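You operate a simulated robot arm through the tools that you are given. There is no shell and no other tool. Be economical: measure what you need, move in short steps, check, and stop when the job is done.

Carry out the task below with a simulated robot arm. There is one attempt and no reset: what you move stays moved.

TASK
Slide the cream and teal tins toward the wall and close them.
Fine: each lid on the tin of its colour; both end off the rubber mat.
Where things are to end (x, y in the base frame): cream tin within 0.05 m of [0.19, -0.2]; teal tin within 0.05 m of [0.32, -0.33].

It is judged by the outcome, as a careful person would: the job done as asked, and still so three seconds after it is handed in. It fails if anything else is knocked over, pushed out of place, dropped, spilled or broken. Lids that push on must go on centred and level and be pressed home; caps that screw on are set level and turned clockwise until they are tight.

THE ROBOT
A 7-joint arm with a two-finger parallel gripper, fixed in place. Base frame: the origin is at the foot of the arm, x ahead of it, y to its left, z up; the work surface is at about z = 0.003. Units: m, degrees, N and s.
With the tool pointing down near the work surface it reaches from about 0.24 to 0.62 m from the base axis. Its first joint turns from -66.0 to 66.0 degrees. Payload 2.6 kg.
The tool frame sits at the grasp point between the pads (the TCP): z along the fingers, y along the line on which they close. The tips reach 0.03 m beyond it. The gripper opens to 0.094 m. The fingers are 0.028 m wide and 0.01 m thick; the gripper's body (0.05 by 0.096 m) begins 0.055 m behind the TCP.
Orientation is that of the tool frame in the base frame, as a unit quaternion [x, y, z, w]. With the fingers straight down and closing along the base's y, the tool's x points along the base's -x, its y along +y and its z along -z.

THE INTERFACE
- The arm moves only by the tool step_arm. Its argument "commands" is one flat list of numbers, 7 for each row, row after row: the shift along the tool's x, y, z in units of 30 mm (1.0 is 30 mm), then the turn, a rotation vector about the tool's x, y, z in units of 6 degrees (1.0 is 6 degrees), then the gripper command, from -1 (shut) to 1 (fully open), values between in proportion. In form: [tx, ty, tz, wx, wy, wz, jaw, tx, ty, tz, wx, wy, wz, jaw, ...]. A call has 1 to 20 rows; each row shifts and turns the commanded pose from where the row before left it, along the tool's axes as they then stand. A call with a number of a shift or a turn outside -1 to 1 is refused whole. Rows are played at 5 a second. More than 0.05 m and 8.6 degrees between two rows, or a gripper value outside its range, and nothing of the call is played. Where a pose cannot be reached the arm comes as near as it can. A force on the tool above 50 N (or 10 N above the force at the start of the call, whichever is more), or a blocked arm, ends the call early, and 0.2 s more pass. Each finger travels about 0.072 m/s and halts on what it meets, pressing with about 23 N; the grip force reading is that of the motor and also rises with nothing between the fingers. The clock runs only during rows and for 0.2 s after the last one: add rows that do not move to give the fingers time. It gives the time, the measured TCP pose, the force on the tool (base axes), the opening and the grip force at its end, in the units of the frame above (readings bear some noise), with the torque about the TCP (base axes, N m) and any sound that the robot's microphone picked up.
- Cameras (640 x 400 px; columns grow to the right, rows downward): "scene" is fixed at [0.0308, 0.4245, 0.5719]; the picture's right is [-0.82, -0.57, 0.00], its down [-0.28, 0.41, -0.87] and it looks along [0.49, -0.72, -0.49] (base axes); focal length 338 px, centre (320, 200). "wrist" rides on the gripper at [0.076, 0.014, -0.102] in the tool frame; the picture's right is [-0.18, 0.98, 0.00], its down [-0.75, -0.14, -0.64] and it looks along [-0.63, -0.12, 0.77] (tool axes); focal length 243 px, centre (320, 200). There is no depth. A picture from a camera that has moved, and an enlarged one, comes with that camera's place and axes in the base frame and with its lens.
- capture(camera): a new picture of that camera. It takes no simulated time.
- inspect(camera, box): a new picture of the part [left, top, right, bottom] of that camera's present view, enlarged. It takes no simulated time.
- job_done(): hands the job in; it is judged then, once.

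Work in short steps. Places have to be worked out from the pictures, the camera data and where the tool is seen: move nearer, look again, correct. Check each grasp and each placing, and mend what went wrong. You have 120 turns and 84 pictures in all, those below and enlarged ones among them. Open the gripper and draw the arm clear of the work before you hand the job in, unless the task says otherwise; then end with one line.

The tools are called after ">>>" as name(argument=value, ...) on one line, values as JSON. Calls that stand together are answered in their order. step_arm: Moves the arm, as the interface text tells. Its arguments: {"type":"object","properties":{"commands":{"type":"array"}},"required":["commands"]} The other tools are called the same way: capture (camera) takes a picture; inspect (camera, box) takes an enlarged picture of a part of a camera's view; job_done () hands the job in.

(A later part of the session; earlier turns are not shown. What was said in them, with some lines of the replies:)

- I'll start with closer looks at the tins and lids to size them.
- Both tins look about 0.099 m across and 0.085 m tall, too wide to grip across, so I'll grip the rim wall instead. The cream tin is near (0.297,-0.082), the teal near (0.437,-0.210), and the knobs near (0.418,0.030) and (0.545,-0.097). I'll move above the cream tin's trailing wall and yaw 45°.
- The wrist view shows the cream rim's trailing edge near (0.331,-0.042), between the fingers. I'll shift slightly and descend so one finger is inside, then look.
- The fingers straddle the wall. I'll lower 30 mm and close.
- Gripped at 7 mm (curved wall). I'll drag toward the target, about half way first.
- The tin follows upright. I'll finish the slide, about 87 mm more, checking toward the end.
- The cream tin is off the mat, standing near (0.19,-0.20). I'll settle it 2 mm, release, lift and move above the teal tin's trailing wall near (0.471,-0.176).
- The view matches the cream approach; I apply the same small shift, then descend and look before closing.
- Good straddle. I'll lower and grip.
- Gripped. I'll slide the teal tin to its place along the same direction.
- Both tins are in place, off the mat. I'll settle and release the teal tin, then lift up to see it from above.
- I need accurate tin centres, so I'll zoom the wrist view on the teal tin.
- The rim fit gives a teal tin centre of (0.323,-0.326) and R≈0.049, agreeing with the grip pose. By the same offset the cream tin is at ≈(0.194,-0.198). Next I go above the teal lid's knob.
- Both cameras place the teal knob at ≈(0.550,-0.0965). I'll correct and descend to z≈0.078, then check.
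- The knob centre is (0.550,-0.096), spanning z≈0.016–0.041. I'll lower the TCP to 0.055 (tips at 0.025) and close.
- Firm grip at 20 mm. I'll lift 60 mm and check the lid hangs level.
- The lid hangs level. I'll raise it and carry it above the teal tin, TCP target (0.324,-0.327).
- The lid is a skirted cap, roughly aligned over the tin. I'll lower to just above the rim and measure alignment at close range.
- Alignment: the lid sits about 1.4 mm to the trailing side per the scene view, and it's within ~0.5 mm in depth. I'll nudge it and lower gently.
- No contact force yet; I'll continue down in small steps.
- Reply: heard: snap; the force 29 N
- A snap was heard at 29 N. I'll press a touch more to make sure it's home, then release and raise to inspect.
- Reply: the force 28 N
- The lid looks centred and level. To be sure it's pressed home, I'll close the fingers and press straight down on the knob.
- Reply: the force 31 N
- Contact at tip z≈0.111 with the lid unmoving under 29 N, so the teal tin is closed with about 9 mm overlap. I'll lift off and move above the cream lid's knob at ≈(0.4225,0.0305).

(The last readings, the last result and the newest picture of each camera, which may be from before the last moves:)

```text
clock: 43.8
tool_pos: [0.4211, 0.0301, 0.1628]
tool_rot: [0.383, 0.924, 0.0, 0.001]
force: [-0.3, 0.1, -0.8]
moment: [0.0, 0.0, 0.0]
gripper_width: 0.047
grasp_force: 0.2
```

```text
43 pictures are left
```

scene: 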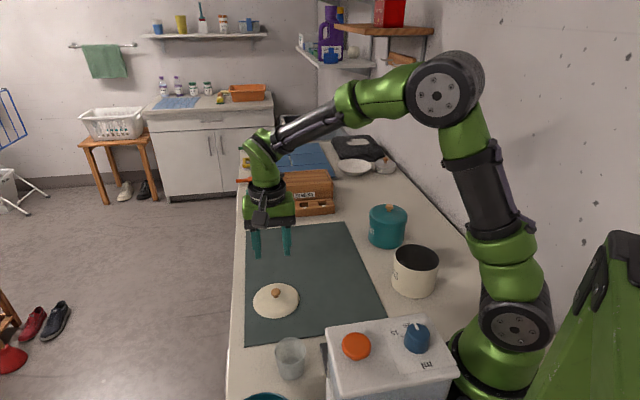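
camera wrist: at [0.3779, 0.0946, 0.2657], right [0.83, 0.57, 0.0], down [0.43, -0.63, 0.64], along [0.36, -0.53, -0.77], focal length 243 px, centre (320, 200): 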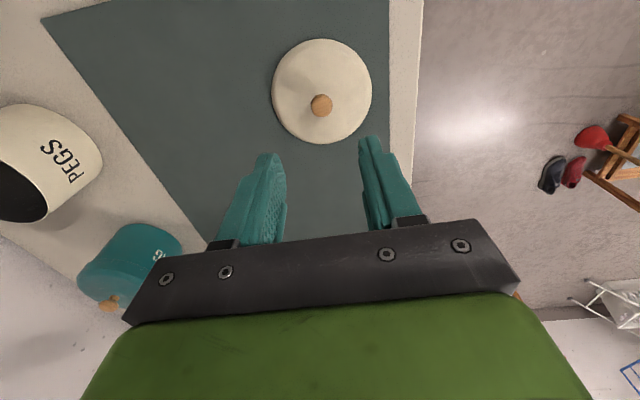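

The knob is measured at (0.423,0.0305). Same approach as the teal: correct, descend to TCP z 0.055, close.

>>> step_arm(commands=[-0.038, 0.056, 0.6, 0, 0, 0, 0, 0, 0, 0.7, 0, 0, 0, 0, 0, 0, 0.7, 0, 0, 0, 0, 0, 0, 0.6, 0, 0, 0, 0, 0, 0, 0.5, 0, 0, 0, 0, 0, 0, 0.49, 0, 0, 0, 0, 0, 0, 0, 0, 0, 0, 0, 0, 0, 0, 0, 0, 0, -0.5, 0, 0, 0, 0, 0, 0, -1, 0, 0, 0, 0, 0, 0, -1, 0, 0, 0, 0, 0, 0, -1])

>>> capture(camera="wrist")

>>> inspect(camera="scene", box=[230, 240, 330, 320])

```text
clock: 46.2
tool_pos: [0.4222, 0.0298, 0.0562]
tool_rot: [0.383, 0.924, 0.0, 0.0]
force: [0.7, -0.4, 0.1]
moment: [0.01, 0.0, 0.04]
gripper_width: 0.0201
grasp_force: 23.1
```

```text
42 pictures are left
camera wrist: at [0.3798, 0.0944, 0.159], right [0.82, 0.57, 0.0], down [0.43, -0.63, 0.64], along [0.36, -0.53, -0.77], focal length 243 px, centre (320, 200)
```

wrist: 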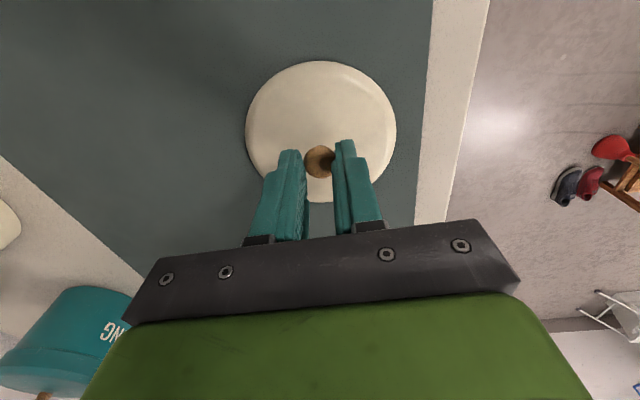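

```text
5.00 times, centred on (280, 280) of scene
camera zoom: at [0.0308, 0.4245, 0.5719], right [-0.82, -0.57, 0.0], down [-0.28, 0.41, -0.87], along [0.49, -0.72, -0.49], focal length 1688 px, centre (520, -200)
```

zoom: 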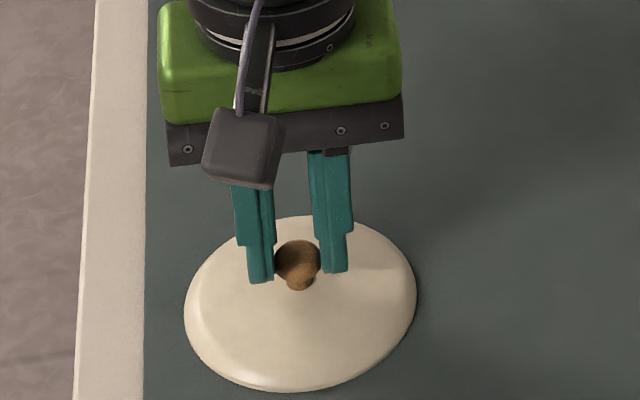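

Gripped identically. I'll lift and carry the cream lid to above the cream tin (TCP ≈ (0.194,-0.199)).

>>> step_arm(commands=[0, 0, -0.3, 0, 0, 0, -1, 0, 0, -0.6, 0, 0, 0, -1, 0, 0, -0.8, 0, 0, 0, -1, 0, 0, -0.8, 0, 0, 0, -1, 0, 0, -0.8, 0, 0, 0, -1, 0, 0, -0.8, 0, 0, 0, -1, 0, -0.7, 0, 0, 0, 0, -1, 0, -0.7, 0, 0, 0, 0, -1, 0, -0.7, 0, 0, 0, 0, -1, 0, -0.7, 0, 0, 0, 0, -1, 0, -0.7, 0, 0, 0, 0, -1, 0, -0.7, 0, 0, 0, 0, -1, 0, -0.7, 0, 0, 0, 0, -1, 0, -0.7, 0, 0, 0, 0, -1, 0, -0.7, 0, 0, 0, 0, -1, 0, -0.7, 0, 0, 0, 0, -1, 0, -0.7, 0, 0, 0, 0, -1, 0, -0.7, 0, 0, 0, 0, -1, 0, 0, 0, 0, 0, 0, -1])

>>> capture(camera="wrist")

>>> capture(camera="scene")

```text
clock: 50.2
tool_pos: [0.244, -0.1492, 0.181]
tool_rot: [0.382, 0.924, 0.0, 0.0]
force: [-1.4, 0.4, -0.5]
moment: [-0.03, 0.04, -0.01]
gripper_width: 0.0193
grasp_force: 22.2
```

```text
40 pictures are left
camera wrist: at [0.2011, -0.0842, 0.2825], right [0.82, 0.57, 0.0], down [0.43, -0.63, 0.64], along [0.36, -0.53, -0.77], focal length 243 px, centre (320, 200)
```

wrist: 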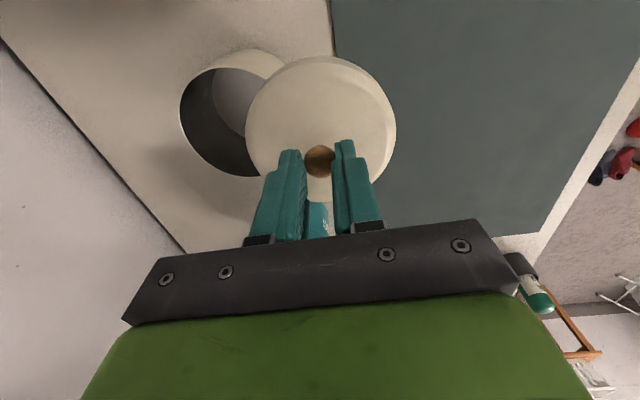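

```text
39 pictures are left
```

scene: 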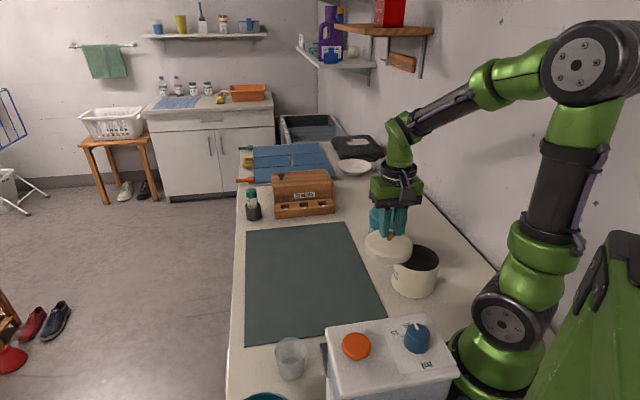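

All good. I'll make the remaining 70 mm move, then lower to just above the rim and check alignment.

>>> step_arm(commands=[0, -0.6, 0, 0, 0, 0, -1, 0, -0.6, 0, 0, 0, 0, -1, 0, -0.6, 0, 0, 0, 0, -1, 0, -0.55, 0, 0, 0, 0, -1, 0, 0, 0.6, 0, 0, 0, -1, 0, 0, 0.6, 0, 0, 0, -1, 0, 0, 0, 0, 0, 0, -1])

>>> inspect(camera="wrist", box=[230, 30, 410, 210])

>>> inspect(camera="scene", box=[375, 225, 455, 275])

```text
clock: 51.8
tool_pos: [0.196, -0.1994, 0.1419]
tool_rot: [0.382, 0.924, 0.0, 0.0]
force: [0.4, 1.2, -0.3]
moment: [0.0, 0.01, 0.02]
gripper_width: 0.0189
grasp_force: 23.2
```

```text
2.22 times, centred on (320, 120) of wrist
camera zoom: at [0.152, -0.1348, 0.2457], right [0.83, 0.56, 0.0], down [0.43, -0.63, 0.64], along [0.36, -0.53, -0.77], focal length 539 px, centre (320, 378)
```

zoom: 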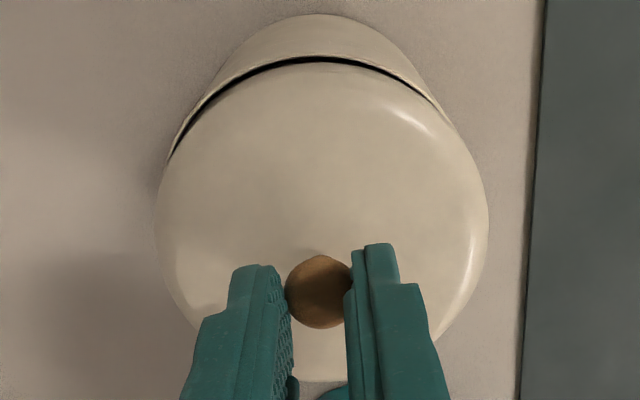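

```text
8.00 times, centred on (415, 250) of scene
camera zoom: at [0.0308, 0.4245, 0.5719], right [-0.82, -0.57, 0.0], down [-0.28, 0.41, -0.87], along [0.49, -0.72, -0.49], focal length 2700 px, centre (-440, -200)
```

zoom: 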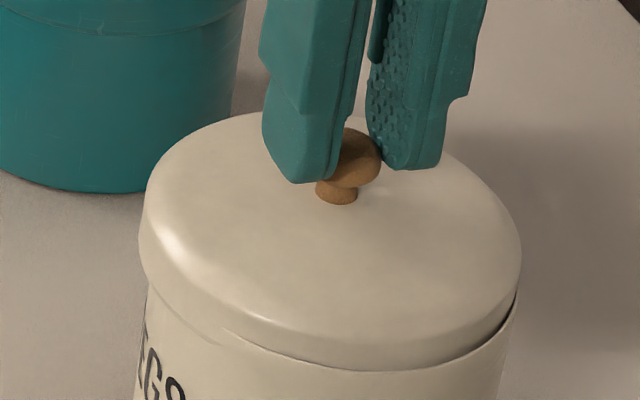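

The wrist view shows a slit at the far side and the scene shows a gap at right. The lid needs about +1.6 mm along tool x and −1.5 mm along tool y. I'll correct and recheck.

>>> step_arm(commands=[0.055, -0.05, 0, 0, 0, 0, -1, 0, 0, 0, 0, 0, 0, -1])

>>> inspect(camera="wrist", box=[230, 30, 410, 210])

>>> inspect(camera="scene", box=[375, 225, 455, 275])

```text
clock: 52.4
tool_pos: [0.1938, -0.1985, 0.143]
tool_rot: [0.383, 0.924, 0.0, 0.0]
force: [-0.1, -0.3, -0.6]
moment: [0.02, -0.02, 0.02]
gripper_width: 0.0194
grasp_force: 22.8
```

```text
2.22 times, centred on (320, 120) of wrist
camera zoom: at [0.1498, -0.1344, 0.2458], right [0.82, 0.57, 0.0], down [0.43, -0.63, 0.64], along [0.36, -0.53, -0.77], focal length 539 px, centre (320, 378)
```

zoom: 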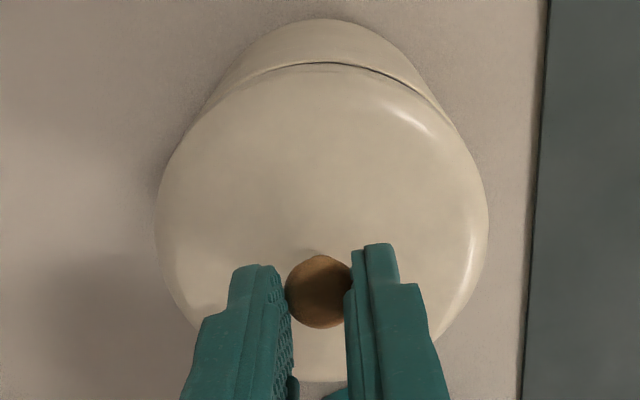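

```text
8.00 times, centred on (415, 250) of scene
camera zoom: at [0.0308, 0.4245, 0.5719], right [-0.82, -0.57, 0.0], down [-0.28, 0.41, -0.87], along [0.49, -0.72, -0.49], focal length 2700 px, centre (-440, -200)
```

zoom: 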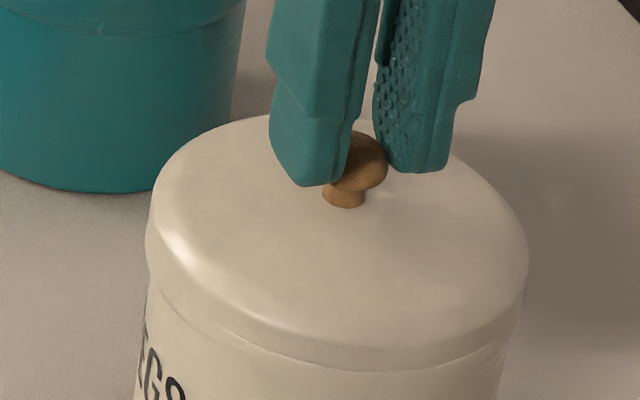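

Nearly centred; a thin slit remains at the far side. I'll nudge another ~1 mm along tool x and lower gently.

>>> step_arm(commands=[0.033, 0.013, 0, 0, 0, 0, -1, 0, 0, 0.1, 0, 0, 0, -1, 0, 0, 0.1, 0, 0, 0, -1, 0, 0, 0, 0, 0, 0, -1])

>>> inspect(camera="wrist", box=[230, 30, 410, 210])

>>> inspect(camera="scene", box=[375, 225, 455, 275])

```text
clock: 53.4
tool_pos: [0.1924, -0.1979, 0.1372]
tool_rot: [0.382, 0.924, -0.001, 0.001]
force: [-0.5, 0.2, 0.7]
moment: [0.0, -0.01, 0.02]
gripper_width: 0.019
grasp_force: 22.8
```

```text
2.22 times, centred on (320, 120) of wrist
camera zoom: at [0.1496, -0.1328, 0.2401], right [0.82, 0.57, 0.0], down [0.43, -0.63, 0.64], along [0.36, -0.53, -0.77], focal length 539 px, centre (320, 378)
```

zoom: 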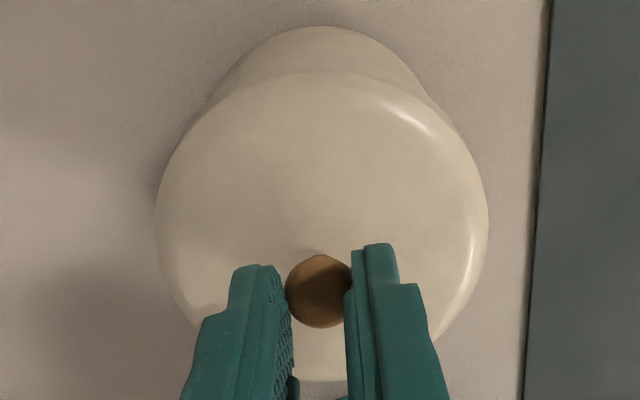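

```text
8.00 times, centred on (415, 250) of scene
camera zoom: at [0.0308, 0.4245, 0.5719], right [-0.82, -0.57, 0.0], down [-0.28, 0.41, -0.87], along [0.49, -0.72, -0.49], focal length 2700 px, centre (-440, -200)
```

zoom: 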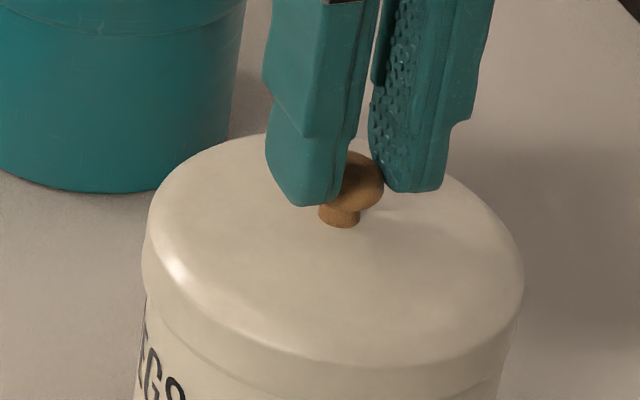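

Centred in both views. I'll lower in small steps until it seats.

>>> step_arm(commands=[0, 0, 0.08, 0, 0, 0, -1, 0, 0, 0.1, 0, 0, 0, -1, 0, 0, 0.05, 0, 0, 0, -1, 0, 0, 0, 0, 0, 0, -1])

>>> inspect(camera="scene", box=[375, 230, 455, 280])

```text
clock: 54.0
tool_pos: [0.1931, -0.1992, 0.1357]
tool_rot: [0.385, 0.923, 0.0, 0.004]
force: [-2.9, 2.8, 9.1]
moment: [-0.02, 0.08, -0.02]
gripper_width: 0.0194
grasp_force: 22.7
heard: snap
stopped in row 2: the force on the tool passed its limit at 56 N (the readings are from after the stop); the commanded pose is now the measured one
```

```text
8.00 times, centred on (415, 255) of scene
camera zoom: at [0.0307, 0.4245, 0.5719], right [-0.82, -0.57, 0.0], down [-0.28, 0.41, -0.87], along [0.49, -0.72, -0.49], focal length 2700 px, centre (-440, -240)
```

zoom: 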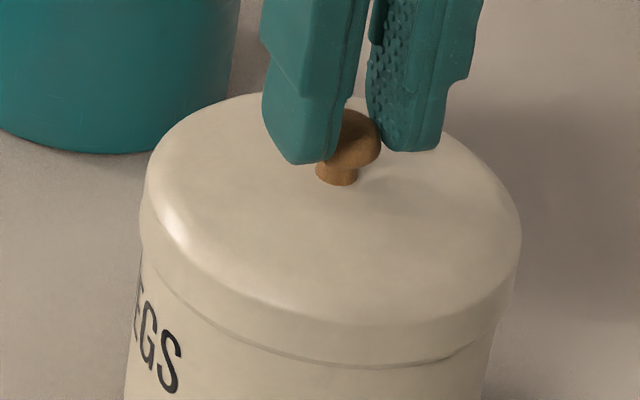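

It snapped on (56 N peak). I'll release, raise and inspect.

>>> step_arm(commands=[0, 0, 0, 0, 0, 0, 0, 0, 0, 0, 0, 0, 0, 0, 0, 0, -0.5, 0, 0, 0, 0, 0, 0, -0.6, 0, 0, 0, 0, 0, 0, -0.5, 0, 0, 0, 0, 0, 0, 0, 0, 0, 0, 0])

>>> inspect(camera="scene", box=[365, 230, 461, 290])

>>> inspect(camera="wrist", box=[230, 30, 410, 210])

```text
clock: 55.4
tool_pos: [0.1943, -0.1984, 0.1853]
tool_rot: [0.383, 0.924, 0.001, 0.003]
force: [-0.7, -0.2, -0.5]
moment: [-0.01, 0.03, -0.02]
gripper_width: 0.0471
grasp_force: 0.0
```

```text
6.67 times, centred on (413, 260) of scene
camera zoom: at [0.0308, 0.4245, 0.5719], right [-0.82, -0.57, 0.0], down [-0.28, 0.41, -0.87], along [0.49, -0.72, -0.49], focal length 2250 px, centre (-300, -200)
```

zoom: 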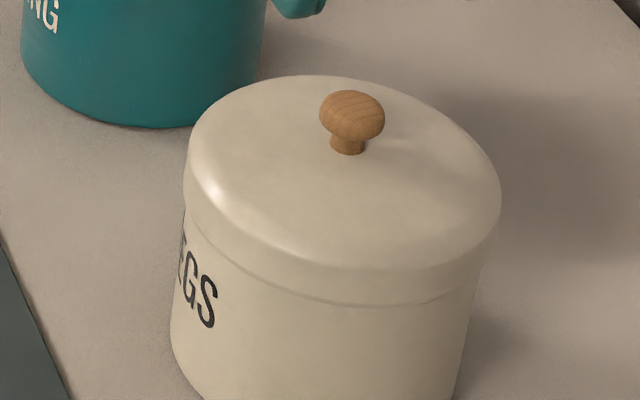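

```text
2.22 times, centred on (320, 120) of wrist
camera zoom: at [0.151, -0.1332, 0.2883], right [0.83, 0.56, 0.0], down [0.43, -0.63, 0.65], along [0.37, -0.53, -0.76], focal length 539 px, centre (320, 378)
```

zoom: 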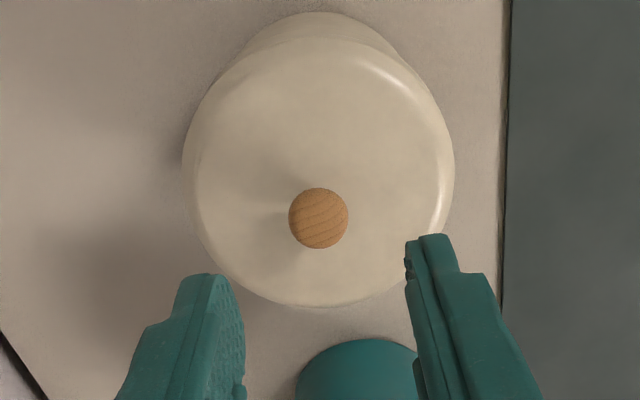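

It looks level and centred. I'll do the same press check on the knob.

>>> step_arm(commands=[-0.09, 0, 0, 0, 0, 0, -1, 0, 0, 0, 0, 0, 0, -1, 0, 0, 0.4, 0, 0, 0, -1, 0, 0, 0.4, 0, 0, 0, -1, 0, 0, 0.4, 0, 0, 0, -1, 0, 0, 0.15, 0, 0, 0, -1, 0, 0, 0.06, 0, 0, 0, -1, 0, 0, 0, 0, 0, 0, -1])

```text
clock: 57.2
tool_pos: [0.1962, -0.2004, 0.1419]
tool_rot: [0.384, 0.923, 0.0, 0.003]
force: [-1.7, -0.3, 6.3]
moment: [0.01, 0.04, -0.02]
gripper_width: 0.0002
grasp_force: 23.0
```

Contact at the same height as the teal one; I'll press a bit more.

>>> step_arm(commands=[0, 0, 0.05, 0, 0, 0, -1, 0, 0, 0.04, 0, 0, 0, -1, 0, 0, 0, 0, 0, 0, -1])

```text
clock: 57.8
tool_pos: [0.1953, -0.2005, 0.1424]
tool_rot: [0.385, 0.923, 0.001, 0.005]
force: [-4.2, 3.0, 11.8]
moment: [0.07, 0.09, 0.01]
gripper_width: 0.0
grasp_force: 22.8
stopped in row 2: the force on the tool passed its limit at 57 N (the readings are from after the stop); the commanded pose is now the measured one
```

It held 57 N without moving, so it's home. I'll lift and draw the arm clear, then check the whole scene.

>>> step_arm(commands=[0, 0, -0.6, 0, 0, 0, -1, 0, 0, -0.8, 0, 0, 0, -1, 0, 0, -0.8, 0, 0, 0, 0, 0, 0, -0.8, 0, 0, 0, 0.5, 0, 0, -0.8, 0, 0, 0, 1, 0, 0.8, -0.5, 0, 0, 0, 1, 0, 0.8, -0.3, 0, 0, 0, 1, 0, 0.8, 0, 0, 0, 0, 1, 0, 0.8, 0, 0, 0, 0, 1, 0, 0.8, 0, 0, 0, 0, 1, 0, 0.8, 0, 0, 0, 0, 1, 0, 0.8, 0, 0, 0, 0, 1, 0, 0.8, 0, 0, 0, 0, 1, 0, 0.8, 0, 0, 0, 0, 1, 0, 0.8, 0, 0, 0, 0, 1])

>>> capture(camera="scene")

>>> inspect(camera="scene", box=[330, 190, 470, 310])

```text
clock: 61.0
tool_pos: [0.3647, -0.031, 0.2819]
tool_rot: [0.386, 0.923, 0.001, 0.005]
force: [0.1, 0.7, 0.2]
moment: [0.02, 0.01, -0.02]
gripper_width: 0.0938
grasp_force: 0.0
```

```text
29 pictures are left
```

scene: 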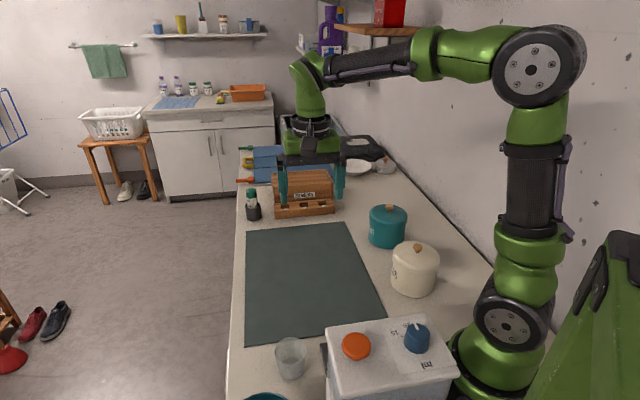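

```text
3.33 times, centred on (400, 250) of scene
camera zoom: at [0.0307, 0.4245, 0.5719], right [-0.82, -0.57, 0.0], down [-0.28, 0.41, -0.87], along [0.49, -0.72, -0.49], focal length 1125 px, centre (53, 33)
```

zoom: 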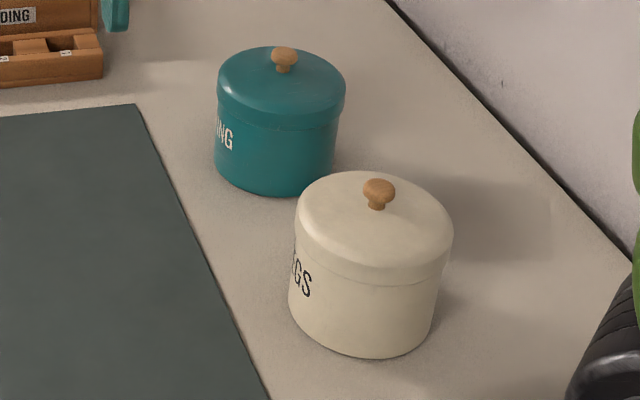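

Both tins are closed with matching lids, level, off the mat and in place; the arm is clear and the gripper open. Handing in.

>>> job_done()

```text
The job is handed in.
```

The cream and teal tins are slid toward the wall and off the mat, at about (0.194, -0.198) and (0.323, -0.326). Each has its own lid snapped on, centred and level.
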